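You operate a simulated robot arm through the tools that you are given. There is no shell and no other tool.

The job below is to be done with a simulated robot arm. You get a single attempt, and the scene is never put back.

JOB
Discharge the rack's 8 uF capacitor below 5 V, then move it to the tray.
Fine: stand it up in the capacitor tray, park the test head, meter off; leave the other capacitors where they stand. Set down upright: what you pick out.
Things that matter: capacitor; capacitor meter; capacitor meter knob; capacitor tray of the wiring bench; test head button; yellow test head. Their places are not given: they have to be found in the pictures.

The check looks at the end state, three seconds after you hand in, the way a careful person would. Anything else that was tipped, shoved, dropped, spilled or broken makes it a failure.

ROBOT AND FRAMES
A 6-joint arm with a two-finger parallel gripper, fixed in place. Base frame: the origin is at the foot of the arm, x ahead of it, y to its left, z up; the work surface is at about z = 803. Lengths are in mm, angles in rad, forces in N, time in s.
Its first joint turns from -2.897 to 2.897 rad. Payload 3.91 kg.
The tool frame sits at the grasp point between the pads (the TCP): z along the fingers, y along the line on which they close. The tips reach 30 mm beyond it. The gripper opens to 110 mm. The fingers are 20 mm wide and 10 mm thick; the gripper's body (48 by 112 mm) begins 55 mm behind the TCP.
Orientation is told as [roll, pitch, yaw] about the base's x, y, z axes, in that order, counted from this pose: with the fingers straight down and closing along the base's y, the tool's x points along the base's -x, its y along +y and its z along -z.

CONTROLS
- The arm moves only by the tool drive_tool. Its argument "deltas" is a list that holds one entry, the list of rows, each a list of 7 numbers: the shift along the tool's x, y, z in mm, then the turn, a rotation vector about the tool's x, y, z in rad, then the opening, from 0 (shut) to 1 (fully open). In form: [[[dx, dy, dz, rx, ry, rz, claw], ...]]. A call has 1 to 20 rows; each row shifts and turns the commanded pose from where the row before left it, along the tool's axes as they then stand. Rows are played at 5 a second. More than 50 mm and 0.15 rad between two rows, or a gripper value outside its range, and nothing of the call is played. Where a pose cannot be reached the arm comes as near as it can. A force on the tool above 50 N (or 10 N above the force at the start of the call, whichever is more), or a blocked arm, ends the call early, and 0.2 s more pass. Each finger travels about 153 mm/s and halts on what it meets, pressing with about 33 N; the grip force reading is that of the motor and also rises with nothing between the fingers. The clock runs only during rows and for 0.2 s after the last one: add rows that do not move to give the fingers time. It gives the time, the measured TCP pose, the force on the tool (base axes), the opening and the grip force at its end, in the units of the frame above (readings bear some noise), with the torque about the TCP (base axes, N m) and any sound that the robot's microphone picked up.
- Cameras (640 x 400 px; columns grow to the right, rows downward): "scene" is fixed at [218.2, -499.5, 1607.2]; the picture's right is [0.72, -0.69, 0.00], its down [-0.35, -0.36, -0.86] and it looks along [0.60, 0.62, -0.51] (base axes); focal length 362 px, centre (320, 200). "wrist" rides on the gripper at [72, 17, -103] in the tool frame; the picture's right is [-0.23, 0.97, 0.00], its down [-0.76, -0.18, -0.62] and it looks along [-0.61, -0.14, 0.78] (tool axes); focal length 222 px, centre (320, 200).
- grab_frame(camera): a new picture of that camera. It takes no simulated time.
- locate(camera, pixels): there is no depth. For up to 12 entries [column, row, z] of the newest picture of that camera ("zoom" is the newest enlarged one), the place [x, y] in the base frame at which the ray of that pixel passes the height z, good to about 2 mm. It takes no simulated time.
- inspect(camera, box): a new picture of the part [left, top, right, bottom] of that camera's present view, enlarged. It takes no simulated time.
- sign_off(): hands the job in; it is judged then, once.

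Leave the gripper open and the arm clear of the work at the hand-in unless told otherwise.

The tools are called after "Request:" by a JSON object that holds its "api" and its "payload". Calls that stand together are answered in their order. drive_tool: Moves the arm, as the interface text tells. Its arguments: {"type":"object","properties":{"deltas":{"type":"array","items":{"type":"array","items":{"type":"array","items":{"type":"number"}}}}},"required":["deltas"]} The other tools are called the same way: grab_frame (camera) takes a picture; locate (camera, pixels) gives the place at which the rays of pixels pass given heights; inspect (camera, box) takes an enlarged picture of a part of a camera's view; sign_off () hands the job in.

At the start:

```text
clock: 0.0
tool_pos: [499.0, 237.7, 1216.9]
ee_rot: [0.0, -0.001, 0.003]
wrist_force: [-0.5, 0.0, -0.1]
wrist_torque: [-0.02, 0.01, -0.06]
width: 109.9
finger_force: 0.1
```

scene: 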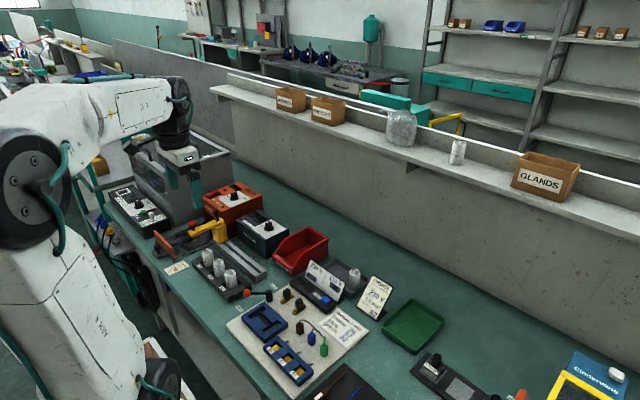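
wrist: 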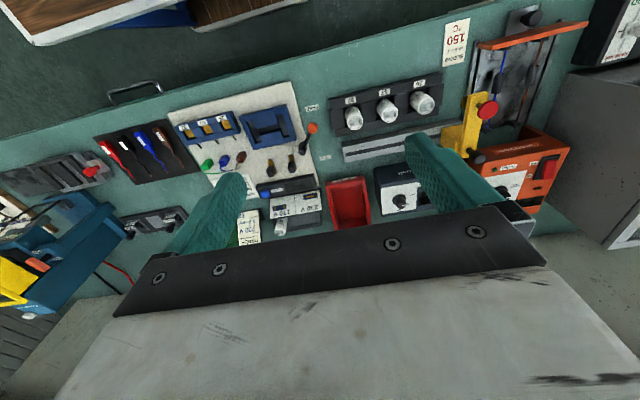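

I see a bench with a three-capacitor rack near scene (220,275), boxes with knobs, and other items. I will enlarge parts of both views to identify them.

Request:
{"api": "inspect", "payload": {"camera": "scene", "box": [190, 180, 350, 300]}}

Request:
{"api": "inspect", "payload": {"camera": "scene", "box": [220, 240, 420, 400]}}

Request:
{"api": "inspect", "payload": {"camera": "wrist", "box": [300, 60, 500, 240]}}

Request:
{"api": "inspect", "payload": {"camera": "wrist", "box": [160, 90, 340, 250]}}

Request:
{"api": "inspect", "payload": {"camera": "scene", "box": [380, 280, 640, 400]}}

```text
3.33 times, centred on (270, 240) of scene
```

zoom: 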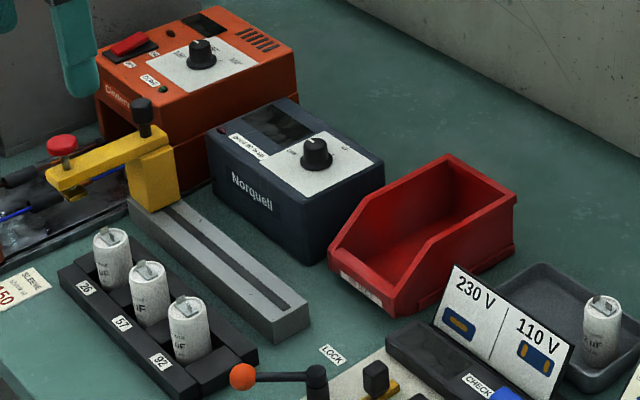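

```text
2.50 times, centred on (320, 320) of scene
```

zoom: 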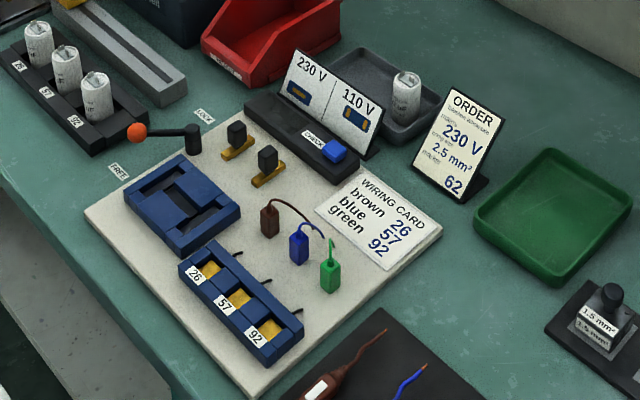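

```text
2.22 times, centred on (400, 150) of wrist
```

zoom: 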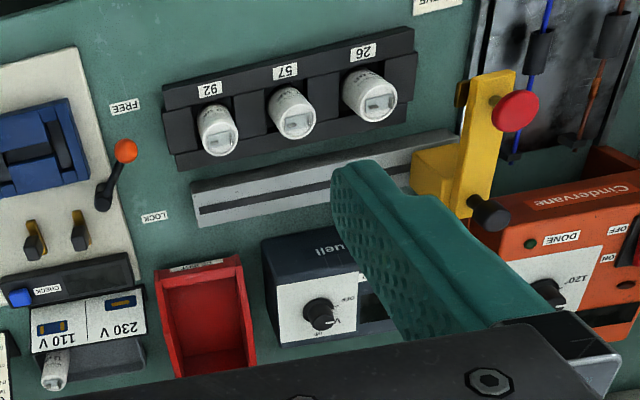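

```text
2.50 times, centred on (250, 170) of wrist
```

zoom: 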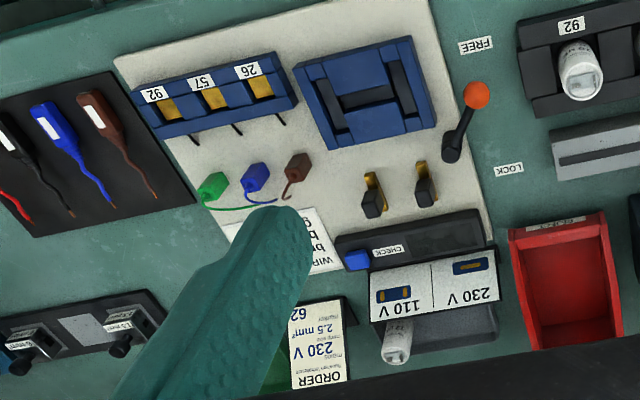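

```text
2.46 times, centred on (510, 340) of scene
```

zoom: 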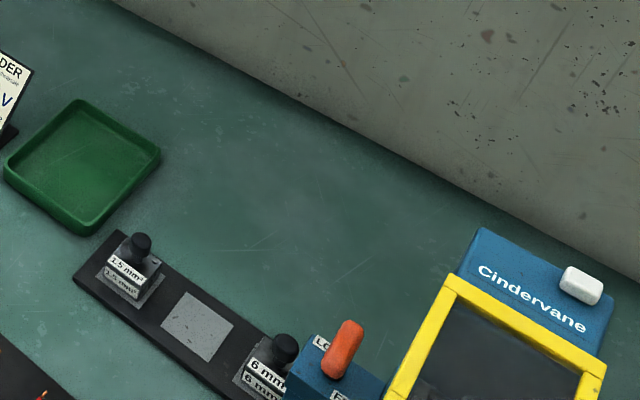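

Three capacitors are in the rack (scene about (218,262)), a meter "Norquell" at (263,232) and a yellow head on a rail. I zoom in further on the labels, knob and head.

Request:
{"api": "inspect", "payload": {"camera": "scene", "box": [195, 240, 255, 300]}}

Request:
{"api": "inspect", "payload": {"camera": "scene", "box": [240, 205, 290, 245]}}

Request:
{"api": "inspect", "payload": {"camera": "scene", "box": [190, 200, 270, 260]}}

Request:
{"api": "inspect", "payload": {"camera": "wrist", "box": [370, 160, 430, 220]}}

Request:
{"api": "inspect", "payload": {"camera": "scene", "box": [320, 250, 400, 320]}}

```text
6.67 times, centred on (225, 270) of scene
```

zoom: 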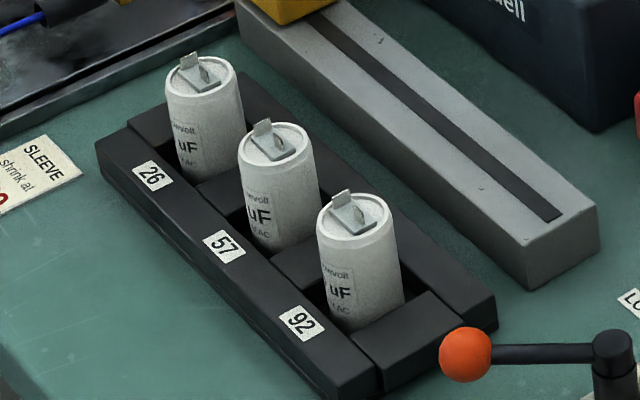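

```text
10.00 times, centred on (265, 225) of scene
```

zoom: 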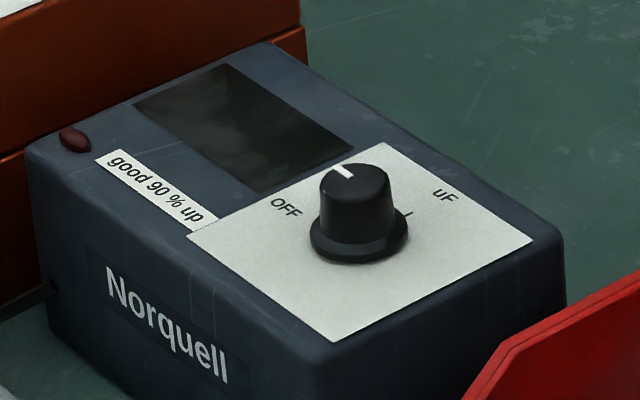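

```text
6.67 times, centred on (230, 230) of scene
```

zoom: 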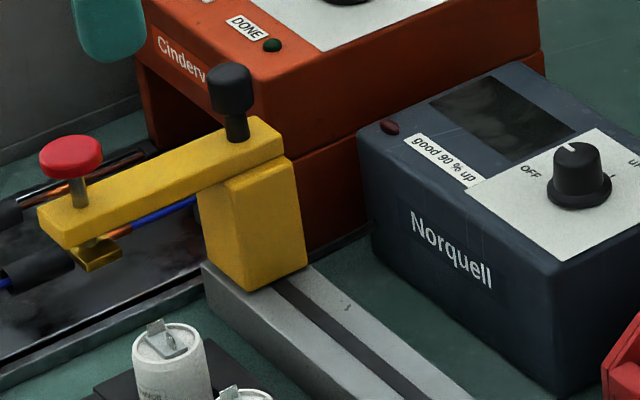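

```text
6.67 times, centred on (400, 190) of wrist
```

zoom: 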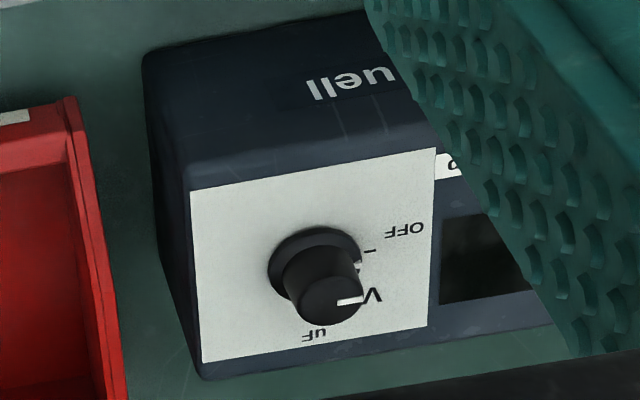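

```text
5.71 times, centred on (360, 285) of scene
```

zoom: 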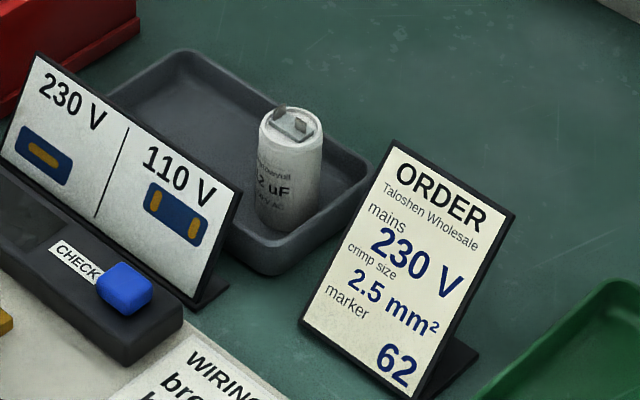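

The meter knob has OFF / V / uF, the display is dark, and the grey tray at scene (355,275) holds a capacitor already. I triangulate capacitors, head button and head knob by locating the same points in both cameras at several heights.

Request:
{"api": "locate", "payload": {"camera": "scene", "pixels": [[207.4, 251.2, 860], [207.4, 251.2, 900], [230.7, 272.2, 860], [230.7, 272.2, 900], [192.5, 223.2, 880], [192.5, 223.2, 940], [216.5, 213.2, 880], [216.5, 213.2, 940]]}}

Request:
{"api": "locate", "payload": {"camera": "wrist", "pixels": [[424.8, 105, 860], [424.8, 105, 900], [355, 123, 860], [355, 123, 900], [487.8, 109.5, 880], [487.8, 109.5, 940], [476.5, 155.9, 880], [476.5, 155.9, 940]]}}

```text
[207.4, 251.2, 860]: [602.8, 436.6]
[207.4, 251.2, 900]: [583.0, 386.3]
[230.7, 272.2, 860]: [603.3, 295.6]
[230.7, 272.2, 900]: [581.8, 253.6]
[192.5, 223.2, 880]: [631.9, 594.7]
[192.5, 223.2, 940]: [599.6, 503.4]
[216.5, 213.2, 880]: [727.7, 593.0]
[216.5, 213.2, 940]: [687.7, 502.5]
```

```text
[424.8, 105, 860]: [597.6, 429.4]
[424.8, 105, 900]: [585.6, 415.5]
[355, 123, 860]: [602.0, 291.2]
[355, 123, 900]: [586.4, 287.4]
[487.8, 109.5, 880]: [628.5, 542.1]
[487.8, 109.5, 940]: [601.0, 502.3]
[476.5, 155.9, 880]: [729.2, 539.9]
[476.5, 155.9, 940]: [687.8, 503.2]
```

The capacitors stand at about (600, 427/359/291), tops at z≈866; the head's button is at (600,503,940) and its black knob at (688,503,940). I move the gripper closer to look at the capacitor labels from the arm's side.

Request:
{"api": "drive_tool", "payload": {"deltas": [[[-2, 14, 25, 0, 0, 0, 1], [-2, 14, 25, 0, 0, 0, 1], [-2, 14, 25, 0, 0, 0, 1], [-2, 14, 25, 0, 0, 0, 1], [-2, 14, 25, 0, 0, 0, 1], [-2, 14, 25, 0, 0, 0, 1], [-2, 14, 25, 0, 0, 0, 1], [-2, 14, 25, 0, 0, 0, 1], [-2, 14, 25, 0, 0, 0, 1], [-2, 14, 25, 0, 0, 0, 1], [0, 0, 0, 0, 0, 0, 1], [0, 0, 0, 0, 0, 0, 1]]]}}

Request:
{"api": "grab_frame", "payload": {"camera": "wrist"}}

Request:
{"api": "grab_frame", "payload": {"camera": "scene"}}

```text
clock: 2.6
tool_pos: [520.7, 379.2, 966.3]
ee_rot: [0.001, -0.001, 0.002]
wrist_force: [-0.7, 0.1, 0.7]
wrist_torque: [0.01, 0.02, -0.01]
width: 110.3
finger_force: 0.0
```

```text
taken
```

wrist: 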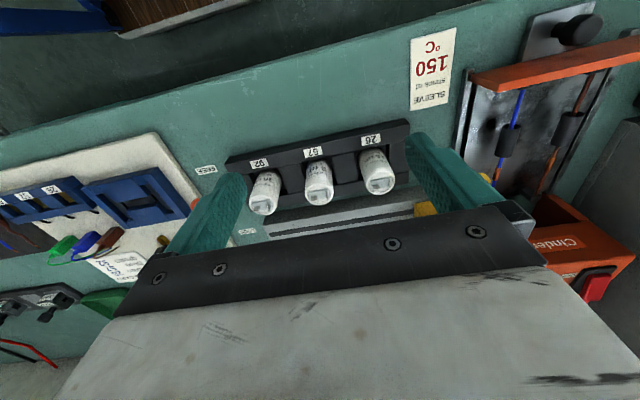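

```text
taken
```

scene: 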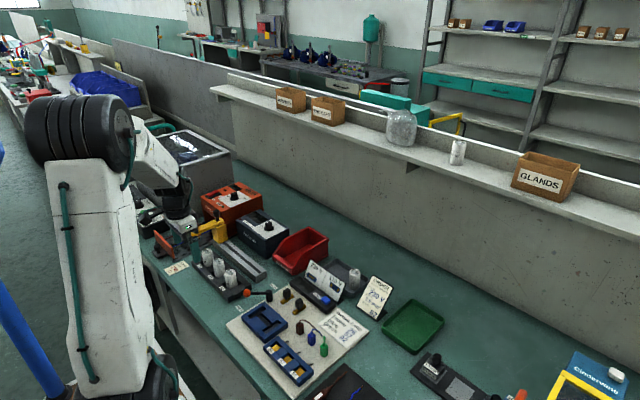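

The three capacitors with labels are visible upside down at wrist (265,190), (318,180), (376,170). I enlarge them.

Request:
{"api": "inspect", "payload": {"camera": "wrist", "box": [240, 140, 300, 220]}}

Request:
{"api": "inspect", "payload": {"camera": "wrist", "box": [295, 145, 345, 210]}}

Request:
{"api": "inspect", "payload": {"camera": "wrist", "box": [350, 130, 400, 200]}}

```text
5.00 times, centred on (270, 180) of wrist
```

zoom: 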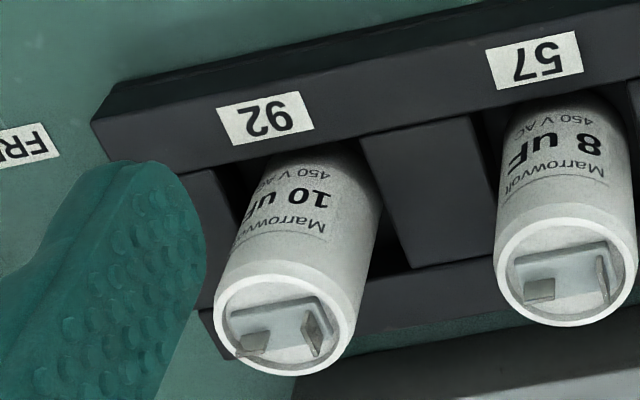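

```text
6.15 times, centred on (320, 178) of wrist
```

zoom: 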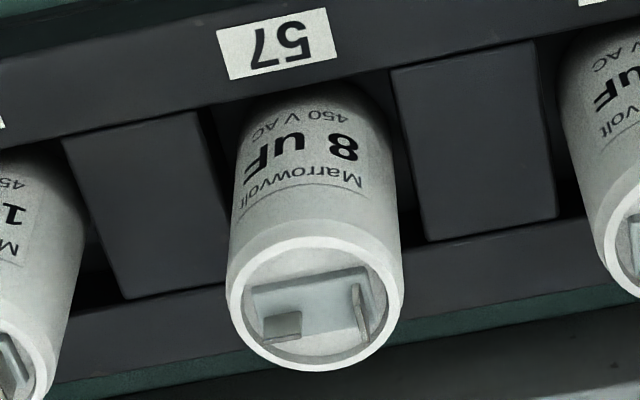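

```text
5.71 times, centred on (375, 165) of wrist
```

zoom: 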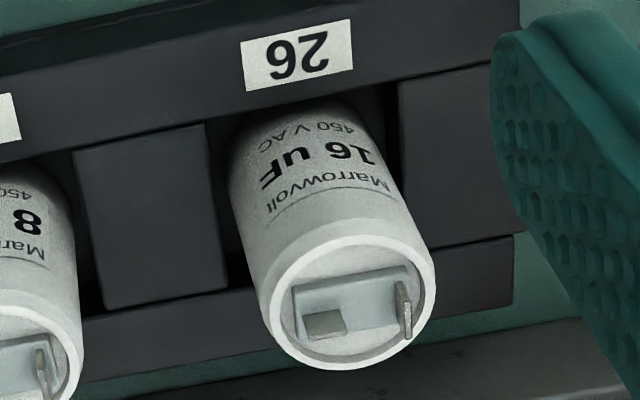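

The middle capacitor (slot 57, y≈359) is the 8 uF one; 92 is 10 uF and 26 is 16 uF. Next I rise and move forward to view the meter and the test head up close.

Request:
{"api": "drive_tool", "payload": {"deltas": [[[-14, 5, -20, 0, 0, 0, 1], [-20, 5, -20, 0, 0, 0, 1], [-20, 6, -14, 0, 0, 0, 1], [-28, 10, 0, 0, 0, 0, 1], [-28, 10, 0, 0, 0, 0, 1], [-28, 10, 0, 0, 0, 0, 1], [0, 0, 0, 0, 0, 0, 1], [0, 0, 0, 0, 0, 0, 1]]]}}

Request:
{"api": "grab_frame", "payload": {"camera": "wrist"}}

Request:
{"api": "grab_frame", "payload": {"camera": "scene"}}

```text
clock: 4.4
tool_pos: [657.7, 425.3, 1020.9]
ee_rot: [0.001, -0.002, 0.0]
wrist_force: [0.0, 0.3, 0.1]
wrist_torque: [0.03, 0.01, 0.01]
width: 110.0
finger_force: 0.0
```

```text
taken
```

wrist: 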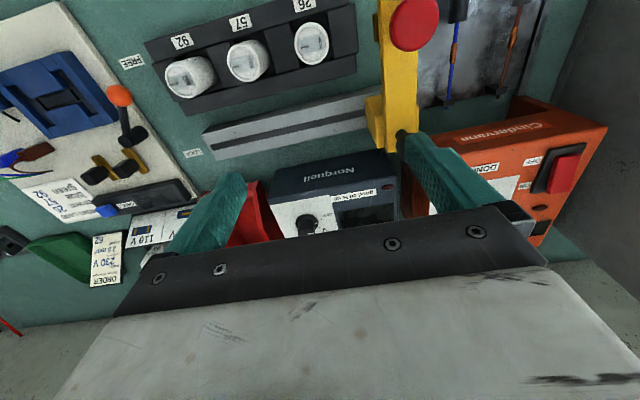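

```text
taken
```

scene: 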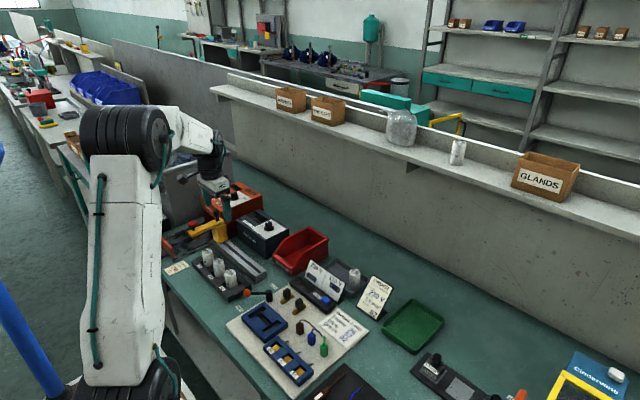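

Meter knob at wrist (307,225), display at (362,214), button at (413,22). I enlarge these.

Request:
{"api": "inspect", "payload": {"camera": "wrist", "box": [260, 140, 420, 240]}}

Request:
{"api": "inspect", "payload": {"camera": "wrist", "box": [350, 0, 460, 160]}}

Request:
{"api": "locate", "payload": {"camera": "wrist", "pixels": [[307, 225, 860], [307, 225, 900], [413, 22, 940], [399, 140, 940], [313, 42, 866], [246, 61, 866], [190, 78, 866], [207, 138, 820], [383, 95, 820], [205, 150, 803]]}}

Request:
{"api": "locate", "payload": {"camera": "scene", "pixels": [[268.5, 222.5, 860], [268.5, 222.5, 900]]}}

```text
4.00 times, centred on (340, 190) of wrist
```

zoom: 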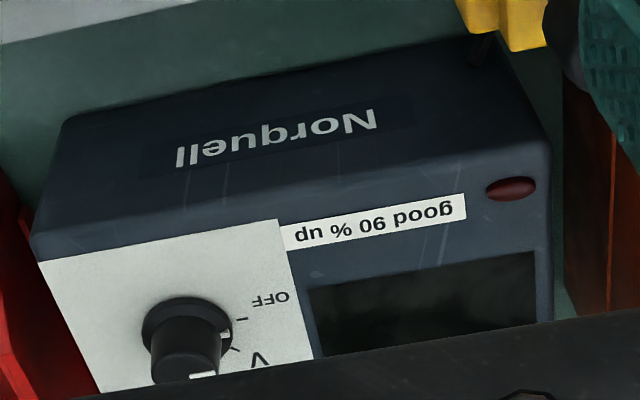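

```text
2.50 times, centred on (405, 80) of wrist
```

zoom: 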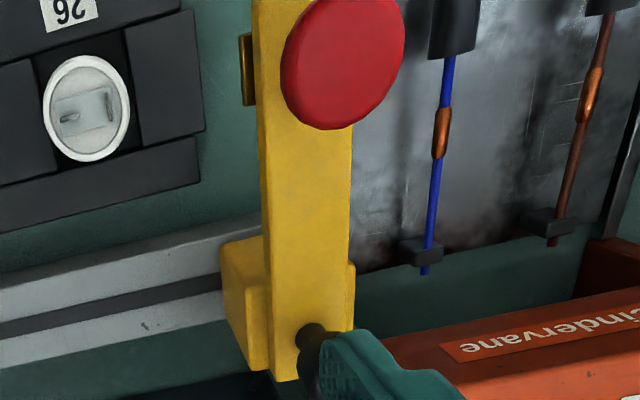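

```text
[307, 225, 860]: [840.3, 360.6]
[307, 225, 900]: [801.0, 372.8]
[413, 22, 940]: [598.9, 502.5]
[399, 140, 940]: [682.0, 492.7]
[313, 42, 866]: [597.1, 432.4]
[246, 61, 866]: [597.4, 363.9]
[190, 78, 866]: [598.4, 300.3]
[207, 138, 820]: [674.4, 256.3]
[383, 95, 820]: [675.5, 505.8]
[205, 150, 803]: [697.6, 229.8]
```

```text
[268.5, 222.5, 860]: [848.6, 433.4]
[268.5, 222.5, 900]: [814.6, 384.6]
```

I need a better view of the knob. I move forward about 90 mm at the same height.

Request:
{"api": "drive_tool", "payload": {"deltas": [[[-25, -10, 0, 0, 0, 0, 1], [-25, -10, 0, 0, 0, 0, 1], [-25, -10, 0, 0, 0, 0, 1], [-20, -5, 0, 0, 0, 0, 1], [0, 0, 0, 0, 0, 0, 1], [0, 0, 0, 0, 0, 0, 1]]]}}

Request:
{"api": "grab_frame", "payload": {"camera": "wrist"}}

Request:
{"api": "inspect", "payload": {"camera": "wrist", "box": [280, 100, 420, 200]}}

```text
clock: 5.8
tool_pos: [753.0, 388.9, 1021.8]
ee_rot: [0.002, -0.002, 0.002]
wrist_force: [0.0, 0.3, -0.1]
wrist_torque: [0.0, 0.04, -0.03]
width: 110.1
finger_force: 0.0
```

```text
taken
```

wrist: 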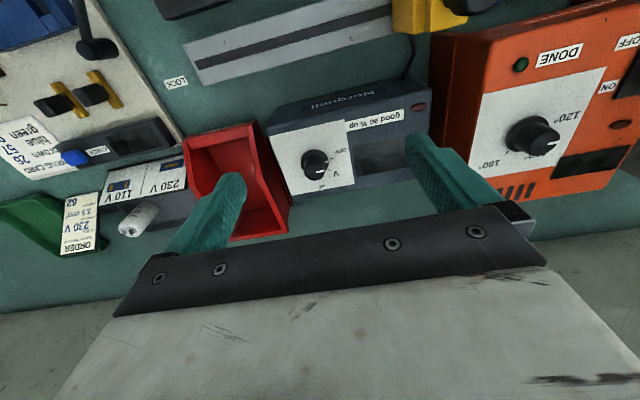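

```text
4.00 times, centred on (350, 150) of wrist
```

zoom: 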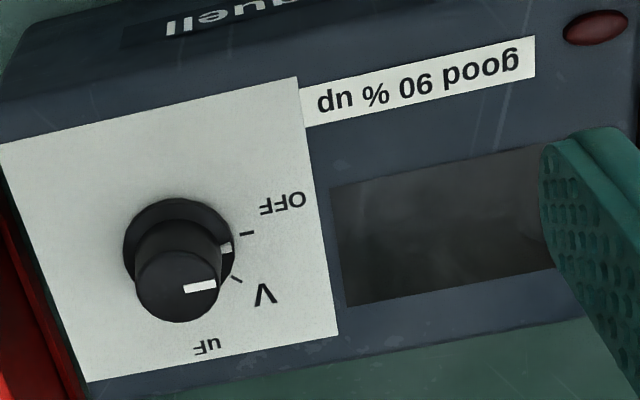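

The knob's pointer is at OFF (towards +y), V is about 45° clockwise seen from above, uF about 90°. I triangulate the knob with both cameras, and look at the scene again.

Request:
{"api": "locate", "payload": {"camera": "wrist", "pixels": [[314.5, 172, 860], [314.5, 172, 900], [314.5, 172, 920], [314.5, 162, 870], [314.5, 162, 890], [345, 126, 880], [270, 137, 880], [338, 165, 880], [407, 105, 880]]}}

Request:
{"api": "locate", "payload": {"camera": "scene", "pixels": [[268.5, 223, 860], [268.5, 223, 900], [268.5, 223, 920], [268.8, 228.8, 870], [268.8, 228.8, 890]]}}

Request:
{"api": "inspect", "payload": {"camera": "scene", "box": [180, 170, 300, 250]}}

```text
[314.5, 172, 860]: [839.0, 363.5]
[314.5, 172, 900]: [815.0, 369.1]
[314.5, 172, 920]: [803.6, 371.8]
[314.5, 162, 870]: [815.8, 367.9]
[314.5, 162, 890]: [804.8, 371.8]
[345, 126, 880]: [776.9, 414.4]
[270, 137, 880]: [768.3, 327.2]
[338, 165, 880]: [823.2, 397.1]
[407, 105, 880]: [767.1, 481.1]
```

```text
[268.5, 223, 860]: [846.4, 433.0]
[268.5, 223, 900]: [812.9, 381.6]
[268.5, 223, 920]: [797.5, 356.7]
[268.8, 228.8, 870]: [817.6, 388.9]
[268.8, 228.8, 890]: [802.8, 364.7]
```

```text
5.00 times, centred on (240, 210) of scene
```

zoom: 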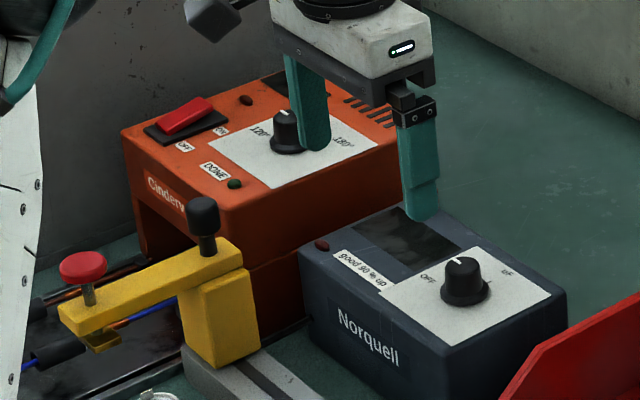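

Knob axis is near (807.5, 370.5), base z≈885, top z≈909. I locate the OFF and V tick marks and uF label on the panel to get the angles.

Request:
{"api": "locate", "payload": {"camera": "wrist", "pixels": [[331.75, 158.25, 884], [329.25, 170, 884], [321.75, 186.25, 884], [341, 151, 884], [336, 173, 884], [314.5, 162, 885]]}}

Request:
{"api": "inspect", "payload": {"camera": "wrist", "box": [290, 135, 350, 195]}}

```text
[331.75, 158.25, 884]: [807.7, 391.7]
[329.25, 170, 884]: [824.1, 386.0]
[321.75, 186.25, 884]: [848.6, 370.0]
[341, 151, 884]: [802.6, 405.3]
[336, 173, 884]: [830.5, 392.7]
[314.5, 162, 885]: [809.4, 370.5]
```

```text
6.67 times, centred on (320, 165) of wrist
```

zoom: 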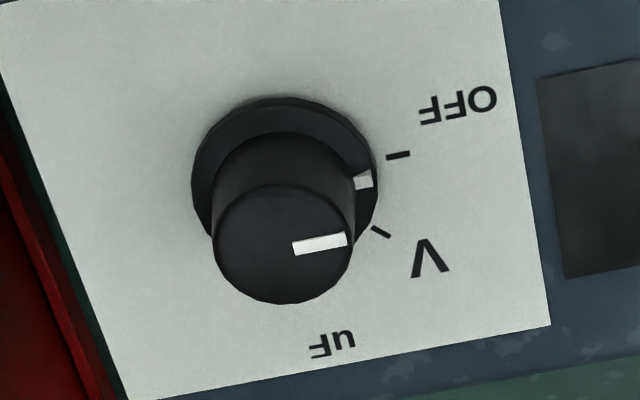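

OFF is at +y, V at 45°, uF at +x. I move over the knob at (808, 370.5), with the gripper at about 60 mm opening, and descend part way.

Request:
{"api": "drive_tool", "payload": {"deltas": [[[-20, -6, 0, 0, 0, 0, 0.6], [-20, -6, 0, 0, 0, 0, 0.55], [-15, -6.4, 0, 0, 0, 0, 0.55], [0, 0, 20, 0, 0, 0, 0.55], [0, 0, 20, 0, 0, 0, 0.55], [0, 0, 15, 0, 0, 0, 0.55], [0, 0, 0, 0, 0, 0, 0.55], [0, 0, 0, 0, 0, 0, 0.55]]]}}

Request:
{"api": "inspect", "payload": {"camera": "scene", "box": [220, 180, 320, 250]}}

Request:
{"api": "grab_frame", "payload": {"camera": "wrist"}}

```text
clock: 7.6
tool_pos: [808.2, 370.9, 966.4]
ee_rot: [0.003, -0.002, 0.002]
wrist_force: [0.5, -0.1, 0.5]
wrist_torque: [-0.01, 0.02, -0.02]
width: 60.5
finger_force: 0.0
```

```text
5.71 times, centred on (270, 215) of scene
```

zoom: 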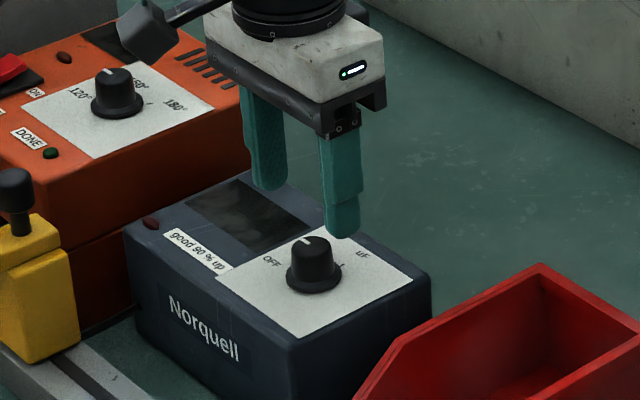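

```text
taken
```

wrist: 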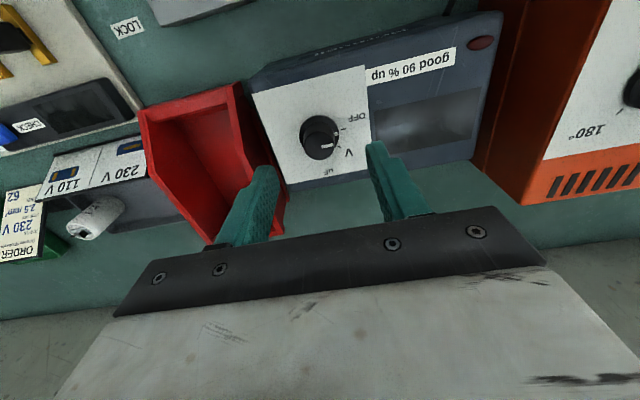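

The fingers straddle the knob properly. I descend to z≈922 and close on the knob.

Request:
{"api": "drive_tool", "payload": {"deltas": [[[0, 0, 15, 0, 0, 0, 0.55], [0, 0, 15, 0, 0, 0, 0.55], [0, 0, 14, 0, 0, 0, 0.55], [0, 0, 0, 0, 0, 0, 0.55], [0, 0, 0, 0, 0, 0, 0.3], [0, 0, 0, 0, 0, 0, 0.15], [0, 0, 0, 0, 0, 0, 0.15], [0, 0, 0, 0, 0, 0, 0.15]]]}}

Request:
{"api": "inspect", "payload": {"camera": "scene", "box": [230, 190, 310, 250]}}

```text
clock: 9.4
tool_pos: [807.8, 370.5, 922.2]
ee_rot: [-0.001, -0.002, -0.001]
wrist_force: [-2.2, -14.7, 0.7]
wrist_torque: [-0.89, 0.3, 0.01]
width: 25.6
finger_force: 45.3
```

```text
6.67 times, centred on (270, 220) of scene
```

zoom: 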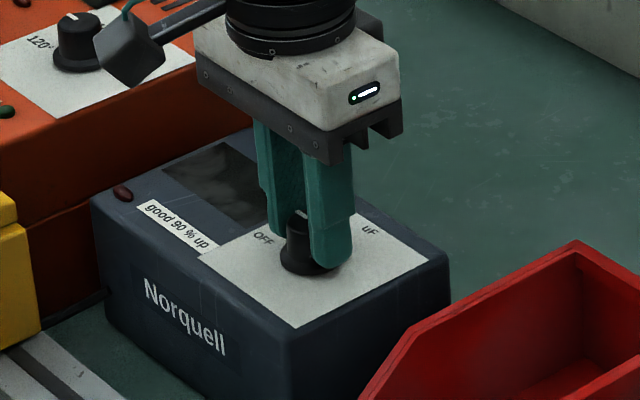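

Knob gripped (25.6 mm wide). I turn it 45° clockwise (about +tool z) to V, with a small -y relief for the 14.7 N side load.

Request:
{"api": "drive_tool", "payload": {"deltas": [[[0, -0.5, 0, 0, 0, 0, 0.15], [0, 0, 0, 0, 0, 0.131, 0.15], [0, 0, 0, 0, 0, 0.131, 0.15], [0, 0, 0, 0, 0, 0.131, 0.15], [0, 0, 0, 0, 0, 0.131, 0.15], [0, 0, 0, 0, 0, 0.131, 0.15], [0, 0, 0, 0, 0, 0.131, 0.15], [0, 0, 0, 0, 0, 0, 0.15], [0, 0, 0, 0, 0, 0, 0.15]]]}}

Request:
{"api": "inspect", "payload": {"camera": "scene", "box": [230, 190, 310, 250]}}

```text
clock: 11.4
tool_pos: [806.9, 371.6, 922.4]
ee_rot: [0.001, 0.0, -0.786]
wrist_force: [-6.1, -18.2, -5.4]
wrist_torque: [-0.92, 0.4, 0.02]
width: 25.8
finger_force: 45.0
```

```text
6.67 times, centred on (270, 220) of scene
```

zoom: 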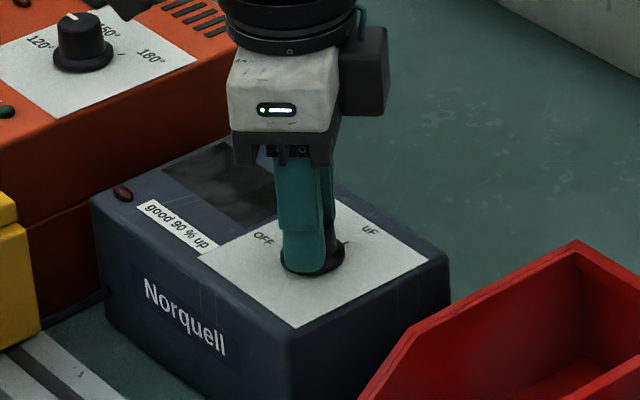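

Rotated by 0.785. I open the gripper, rise, and look at the knob pointer and display.

Request:
{"api": "drive_tool", "payload": {"deltas": [[[0, 0, 0, 0, 0, 0, 0.5], [0, 0, 0, 0, 0, 0, 0.5], [0, 0, 0, 0, 0, 0, 0.5], [0, 0, -25, 0, 0, 0, 0.5], [0, 0, -25, 0, 0, 0, 0.5], [0, 0, -25, 0, 0, 0, 0.5], [0, 0, 0, 0, 0, 0, 0.5]]]}}

Request:
{"api": "inspect", "payload": {"camera": "scene", "box": [230, 190, 310, 250]}}

Request:
{"api": "grab_frame", "payload": {"camera": "wrist"}}

```text
clock: 13.0
tool_pos: [809.3, 371.9, 999.1]
ee_rot: [0.002, -0.002, -0.784]
wrist_force: [-0.8, 0.5, -0.6]
wrist_torque: [-0.01, 0.0, -0.02]
width: 54.6
finger_force: 0.1
```

```text
6.67 times, centred on (270, 220) of scene
```

zoom: 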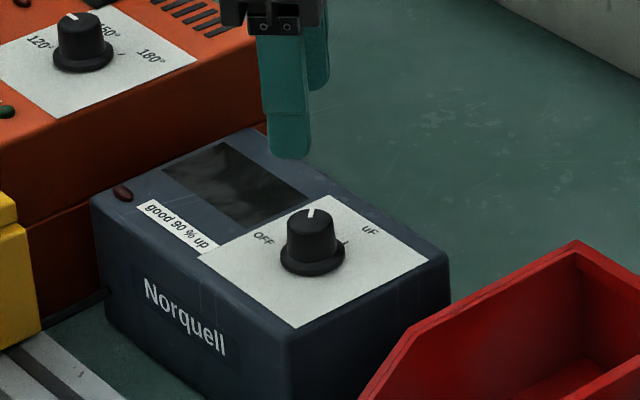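

```text
taken
```

wrist: 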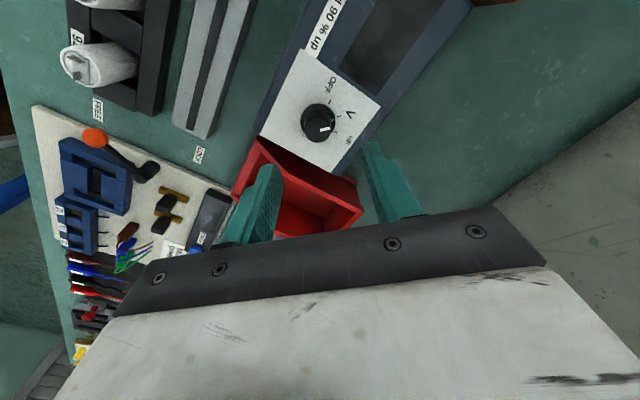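

Request:
{"api": "inspect", "payload": {"camera": "wrist", "box": [280, 50, 420, 170]}}

```text
3.33 times, centred on (350, 110) of wrist
```

zoom: 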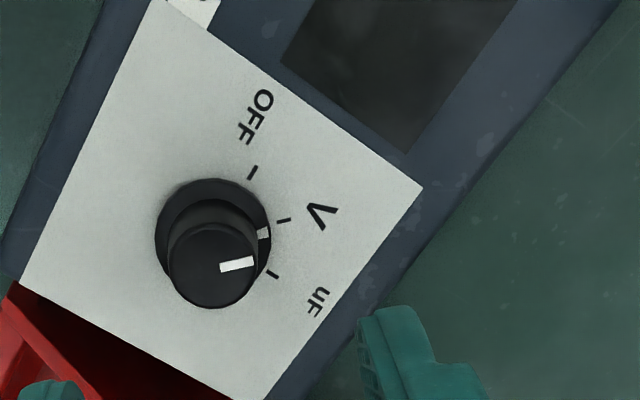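

The pointer is on V; the display stays dark for now (no head contact). I rotate back, rise and move back to look at the test head closely.

Request:
{"api": "drive_tool", "payload": {"deltas": [[[0, 0, -8, 0, 0, -0.131, 0.5], [0, 0, -8, 0, 0, -0.131, 0.5], [0, 0, -8, 0, 0, -0.131, 0.5], [0, 0, -8, 0, 0, -0.131, 0.5], [0, 0, -8, 0, 0, -0.131, 0.5], [0, 0, 0, 0, 0, -0.131, 0.5], [35, 22, 0, 0, 0, 0, 0.5], [35, 22, 0, 0, 0, 0, 0.5], [35, 22, 0, 0, 0, 0, 0.5], [35, 22, 0, 0, 0, 0, 0.5], [35, 22, 0, 0, 0, 0, 0.5], [35, 22, 0, 0, 0, 0, 0.5], [35, 17, 0, 0, 0, 0, 0.5], [0, 0, 10, 0, 0, 0, 0.5], [0, 0, 10, 0, 0, 0, 0.5], [0, 0, 0, 0, 0, 0, 0.5]]]}}

Request:
{"api": "grab_frame", "payload": {"camera": "wrist"}}

Request:
{"api": "inspect", "payload": {"camera": "scene", "box": [180, 190, 290, 260]}}

```text
clock: 16.4
tool_pos: [562.0, 519.5, 1018.7]
ee_rot: [0.002, -0.002, 0.001]
wrist_force: [1.0, 0.1, 0.1]
wrist_torque: [0.0, 0.0, 0.01]
width: 55.3
finger_force: 0.1
```

```text
taken
```

wrist: 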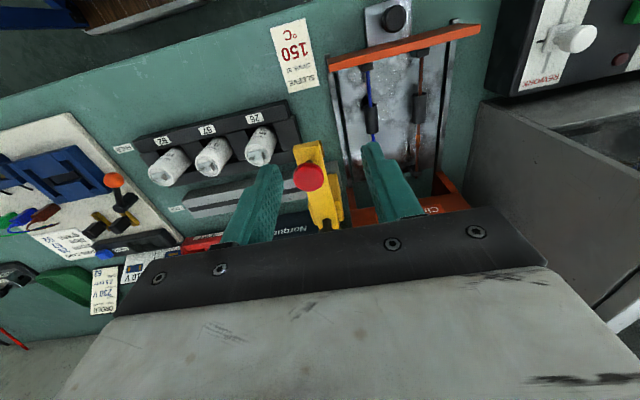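

```text
5.71 times, centred on (235, 225) of scene
```

zoom: 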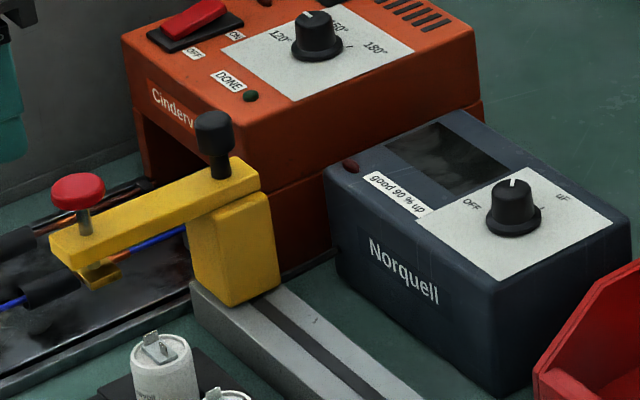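

Request:
{"api": "inspect", "payload": {"camera": "wrist", "box": [270, 120, 390, 240]}}

Request:
{"api": "inspect", "payload": {"camera": "scene", "box": [185, 205, 235, 245]}}

```text
3.33 times, centred on (330, 180) of wrist
```

zoom: 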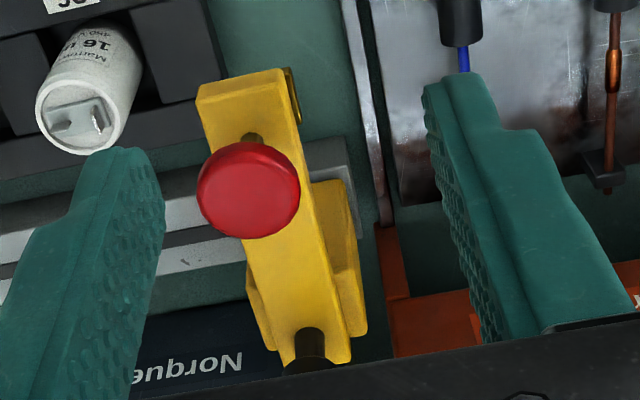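

```text
10.00 times, centred on (210, 225) of scene
```

zoom: 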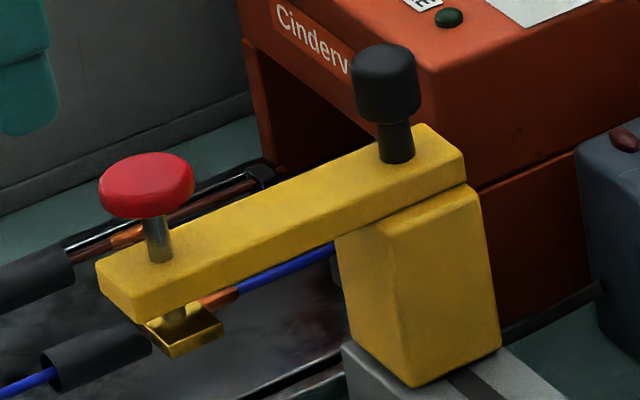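

I locate several head points: knob top, knob shaft base, button, button shaft base, and post.

Request:
{"api": "locate", "payload": {"camera": "scene", "pixels": [[216.5, 211.5, 940], [216.5, 211.5, 950], [217.7, 221, 900], [217.7, 221, 910], [217.7, 221, 920], [192.5, 223.2, 940], [194, 230.7, 900], [194, 230.7, 910], [194, 230.7, 920], [217, 216.5, 925], [193, 237, 890], [194.5, 239, 880]]}}

Request:
{"api": "locate", "payload": {"camera": "wrist", "pixels": [[329.5, 225, 910], [329.5, 225, 920], [307.5, 177, 940], [307.5, 161, 910], [292.5, 146.5, 915], [318.5, 142, 915]]}}

```text
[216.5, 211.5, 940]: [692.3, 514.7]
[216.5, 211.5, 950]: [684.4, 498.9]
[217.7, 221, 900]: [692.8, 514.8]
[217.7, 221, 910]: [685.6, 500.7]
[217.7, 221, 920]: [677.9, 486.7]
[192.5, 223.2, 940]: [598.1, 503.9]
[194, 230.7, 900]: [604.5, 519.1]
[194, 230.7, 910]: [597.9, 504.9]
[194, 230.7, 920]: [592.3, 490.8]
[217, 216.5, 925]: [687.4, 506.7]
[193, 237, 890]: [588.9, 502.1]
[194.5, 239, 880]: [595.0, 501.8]
```

```text
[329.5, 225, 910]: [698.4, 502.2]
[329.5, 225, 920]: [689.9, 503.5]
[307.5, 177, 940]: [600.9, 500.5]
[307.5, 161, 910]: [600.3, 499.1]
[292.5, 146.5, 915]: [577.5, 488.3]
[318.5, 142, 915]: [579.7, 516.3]
```

Head knob is at about (687,503) z 925–948, arm top z≈909 and about 28 mm wide, button at (600,503,940). The orange box is close beside the knob, so I will grip the yellow arm at x≈640 instead. I move above it first and check.

Request:
{"api": "drive_tool", "payload": {"deltas": [[[-20, -4, 0, 0, 0, 0, 0.42], [-20, -4, 0, 0, 0, 0, 0.42], [-20, -4, 0, 0, 0, 0, 0.42], [-18, -4.5, 0, 0, 0, 0, 0.42], [0, 0, 15, 0, 0, 0, 0.42], [0, 0, 18, 0, 0, 0, 0.42], [0, 0, 0, 0, 0, 0, 0.42], [0, 0, 0, 0, 0, 0, 0.42]]]}}

Request:
{"api": "grab_frame", "payload": {"camera": "wrist"}}

Request:
{"api": "inspect", "payload": {"camera": "scene", "box": [180, 185, 260, 245]}}

```text
clock: 18.2
tool_pos: [639.7, 503.5, 985.3]
ee_rot: [0.001, 0.0, 0.002]
wrist_force: [0.1, 1.1, -0.2]
wrist_torque: [0.02, -0.01, 0.03]
width: 46.2
finger_force: 0.0
```

```text
taken
```

wrist: 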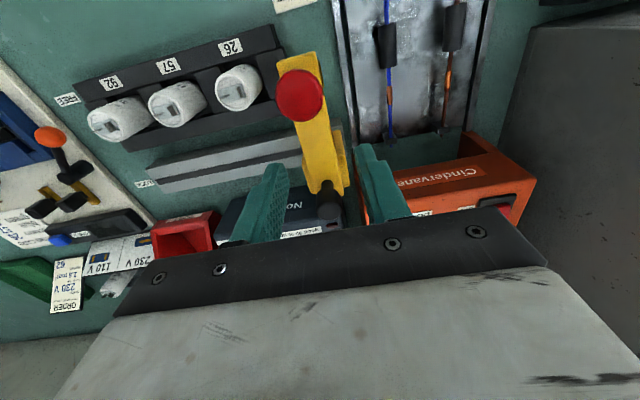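

```text
6.67 times, centred on (220, 215) of scene
```

zoom: 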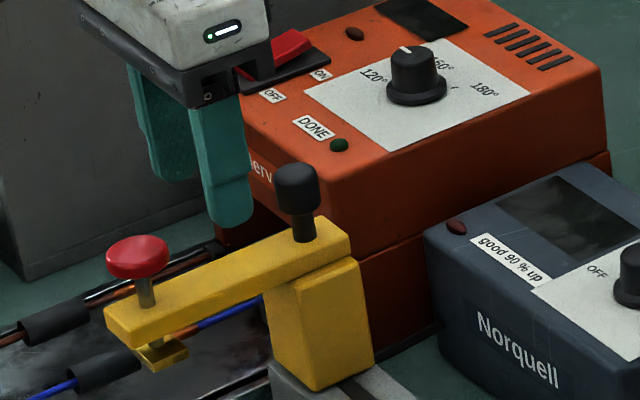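

The fingers will straddle the yellow arm between button and knob. I descend to z≈924, checking the force, then close.

Request:
{"api": "drive_tool", "payload": {"deltas": [[[0, 0, 15, 0, 0, 0, 0.42], [0, 0, 15, 0, 0, 0, 0.42], [0, 0, 15, 0, 0, 0, 0.42], [0, 0, 10, 0, 0, 0, 0.42], [0, 0, 6, 0, 0, 0, 0.42], [0, 0, 0, 0, 0, 0, 0.42], [0, 0, 0, 0, 0, 0, 0.42]]]}}

Request:
{"api": "inspect", "payload": {"camera": "scene", "box": [180, 185, 260, 245]}}

Request:
{"api": "grab_frame", "payload": {"camera": "wrist"}}

```text
clock: 19.8
tool_pos: [640.0, 504.1, 924.3]
ee_rot: [0.002, -0.002, 0.003]
wrist_force: [0.9, -0.4, 0.4]
wrist_torque: [0.05, 0.0, -0.01]
width: 46.0
finger_force: 0.1
```

```text
6.67 times, centred on (220, 215) of scene
```

zoom: 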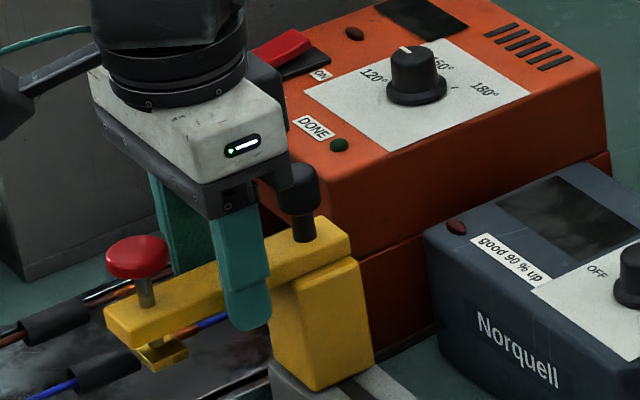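

```text
taken
```

wrist: 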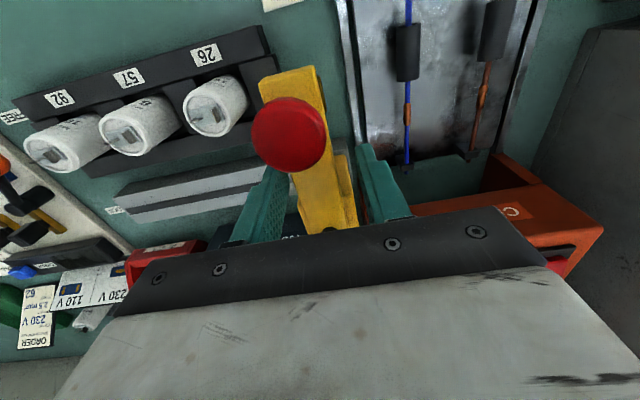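

Fingers straddle the arm. I close on it.

Request:
{"api": "drive_tool", "payload": {"deltas": [[[0, 0, 0, 0, 0, 0, 0.3], [0, 0, 0, 0, 0, 0, 0.2], [0, 0, 0, 0, 0, 0, 0.2], [0, 0, 0, 0, 0, 0, 0.2]]]}}

```text
clock: 20.8
tool_pos: [640.2, 501.9, 923.8]
ee_rot: [0.0, -0.001, 0.003]
wrist_force: [-4.1, -18.8, 0.1]
wrist_torque: [-0.35, 0.31, -0.1]
width: 31.4
finger_force: 9.1
```

Gripped at 31 mm width. I test-slide 15 mm toward -y.

Request:
{"api": "drive_tool", "payload": {"deltas": [[[0, -2, 0, 0, 0, 0, 0.2], [0, -4, 0, 0, 0, 0, 0.2], [0, -5, 0, 0, 0, 0, 0.2], [0, -5, 0, 0, 0, 0, 0.2], [0, 0, 0, 0, 0, 0, 0.2]]]}}

Request:
{"api": "inspect", "payload": {"camera": "scene", "box": [180, 185, 260, 245]}}

```text
clock: 22.0
tool_pos: [640.8, 487.5, 923.7]
ee_rot: [0.002, -0.001, 0.002]
wrist_force: [-21.8, -0.8, 10.6]
wrist_torque: [0.21, 0.38, -0.15]
width: 27.6
finger_force: 44.8
```

```text
6.67 times, centred on (220, 215) of scene
```

zoom: 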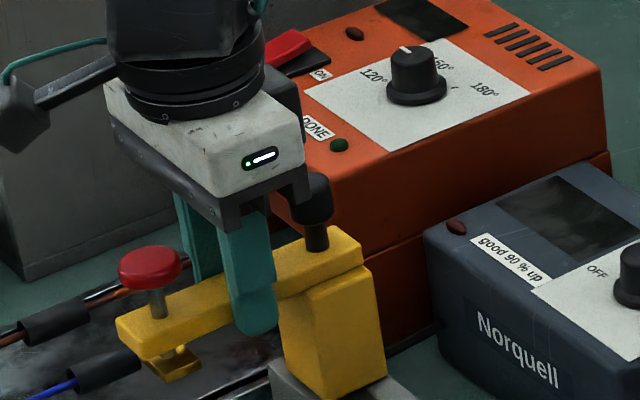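

The head slides freely. I continue sliding toward the middle capacitor, to about y=390, then check visually.

Request:
{"api": "drive_tool", "payload": {"deltas": [[[0, -8, 0, 0, 0, 0, 0.2], [0, -10, 0, 0, 0, 0, 0.2], [0, -10, 0, 0, 0, 0, 0.2], [0, -10, 0, 0, 0, 0, 0.2], [0, -10, 0, 0, 0, 0, 0.2], [0, -10, 0, 0, 0, 0, 0.2], [0, -10, 0, 0, 0, 0, 0.2], [0, -10, 0, 0, 0, 0, 0.2], [0, -10, 0, 0, 0, 0, 0.2], [0, -8, 0, 0, 0, 0, 0.2], [0, 0, 0, 0, 0, 0, 0.2]]]}}

Request:
{"api": "grab_frame", "payload": {"camera": "wrist"}}

Request:
{"api": "inspect", "payload": {"camera": "scene", "box": [180, 200, 280, 290]}}

```text
clock: 24.4
tool_pos: [640.0, 391.8, 923.9]
ee_rot: [0.002, -0.005, 0.003]
wrist_force: [-25.7, 0.4, 20.6]
wrist_torque: [-0.22, 0.82, -0.4]
width: 27.6
finger_force: 45.3
```

```text
taken
```

wrist: 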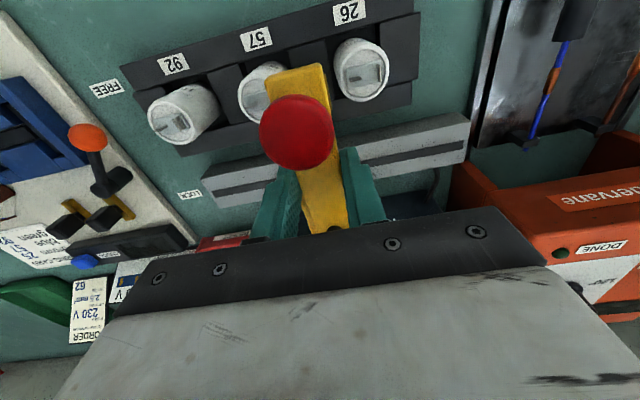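

```text
4.44 times, centred on (230, 245) of scene
```

zoom: 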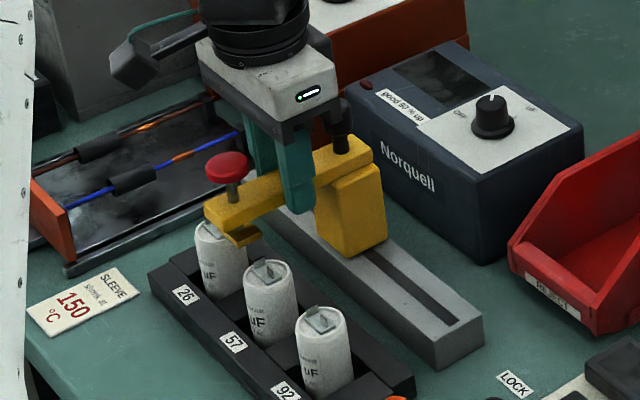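

Now at y≈392; the head is close to the target. I enlarge the capacitor tops to measure exact centres.

Request:
{"api": "inspect", "payload": {"camera": "wrist", "box": [140, 20, 400, 180]}}

Request:
{"api": "inspect", "payload": {"camera": "scene", "box": [200, 230, 260, 290]}}

```text
2.46 times, centred on (270, 100) of wrist
```

zoom: 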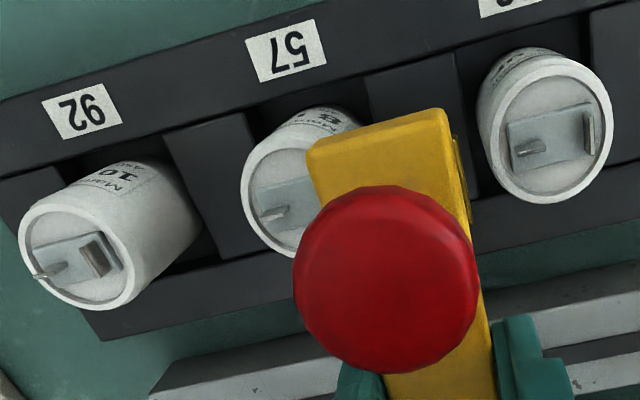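

```text
6.67 times, centred on (230, 260) of scene
```

zoom: 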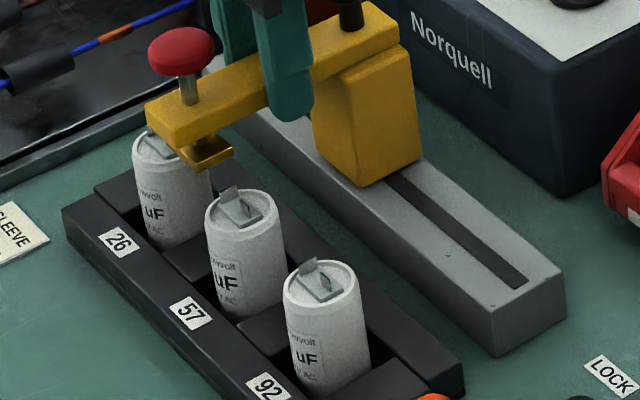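

Request:
{"api": "locate", "payload": {"camera": "wrist", "pixels": [[171.6, 121.5, 866], [362.3, 70.7, 866], [263, 96, 866], [171.6, 121.5, 860], [362.3, 70.7, 860], [298, 132, 940], [263, 96, 860]]}}

Request:
{"api": "locate", "payload": {"camera": "scene", "pixels": [[218.45, 261.65, 866], [230.15, 272.75, 866], [218.45, 261.65, 860], [230.15, 272.75, 860]]}}

```text
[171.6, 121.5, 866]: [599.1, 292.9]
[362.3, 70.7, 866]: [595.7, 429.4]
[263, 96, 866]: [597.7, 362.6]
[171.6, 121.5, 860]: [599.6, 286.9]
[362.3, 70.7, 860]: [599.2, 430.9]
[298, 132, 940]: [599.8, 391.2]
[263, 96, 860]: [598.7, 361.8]
```

```text
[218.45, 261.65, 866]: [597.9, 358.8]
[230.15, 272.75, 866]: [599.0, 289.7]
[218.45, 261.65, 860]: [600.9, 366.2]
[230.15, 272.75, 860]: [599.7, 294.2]
```

The 8 uF capacitor is at about (599, 361.3); the button is at y≈391.5 now. I slide another 30.3 mm.

Request:
{"api": "drive_tool", "payload": {"deltas": [[[0, -8, 0, 0, 0, 0, 0.2], [0, -8, 0, 0, 0, 0, 0.2], [0, -8, 0, 0, 0, 0, 0.2], [0, -6.3, 0, 0, 0, 0, 0.2], [0, 0, 0, 0, 0, 0, 0.2]]]}}

Request:
{"api": "inspect", "payload": {"camera": "scene", "box": [200, 230, 260, 290]}}

Request:
{"api": "grab_frame", "payload": {"camera": "wrist"}}

```text
clock: 25.6
tool_pos: [640.1, 360.7, 923.9]
ee_rot: [0.002, -0.002, 0.002]
wrist_force: [-30.0, -1.7, 20.4]
wrist_torque: [-0.13, 0.59, 0.0]
width: 27.7
finger_force: 44.7
```

```text
6.67 times, centred on (230, 260) of scene
```

zoom: 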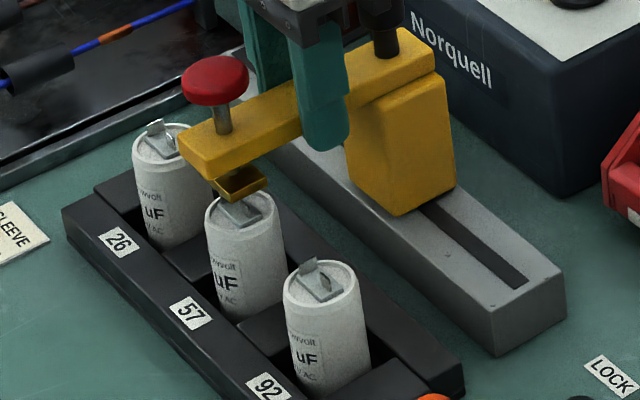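

```text
taken
```

wrist: 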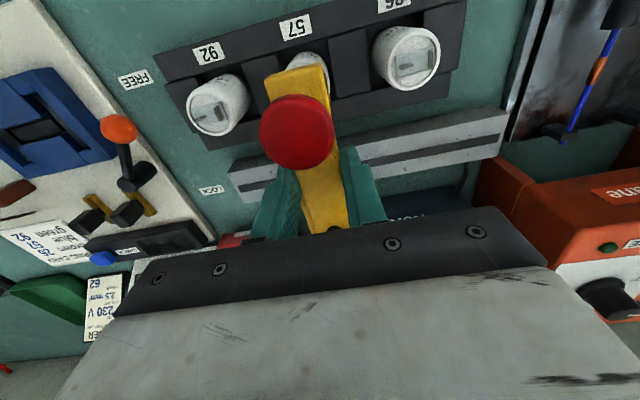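

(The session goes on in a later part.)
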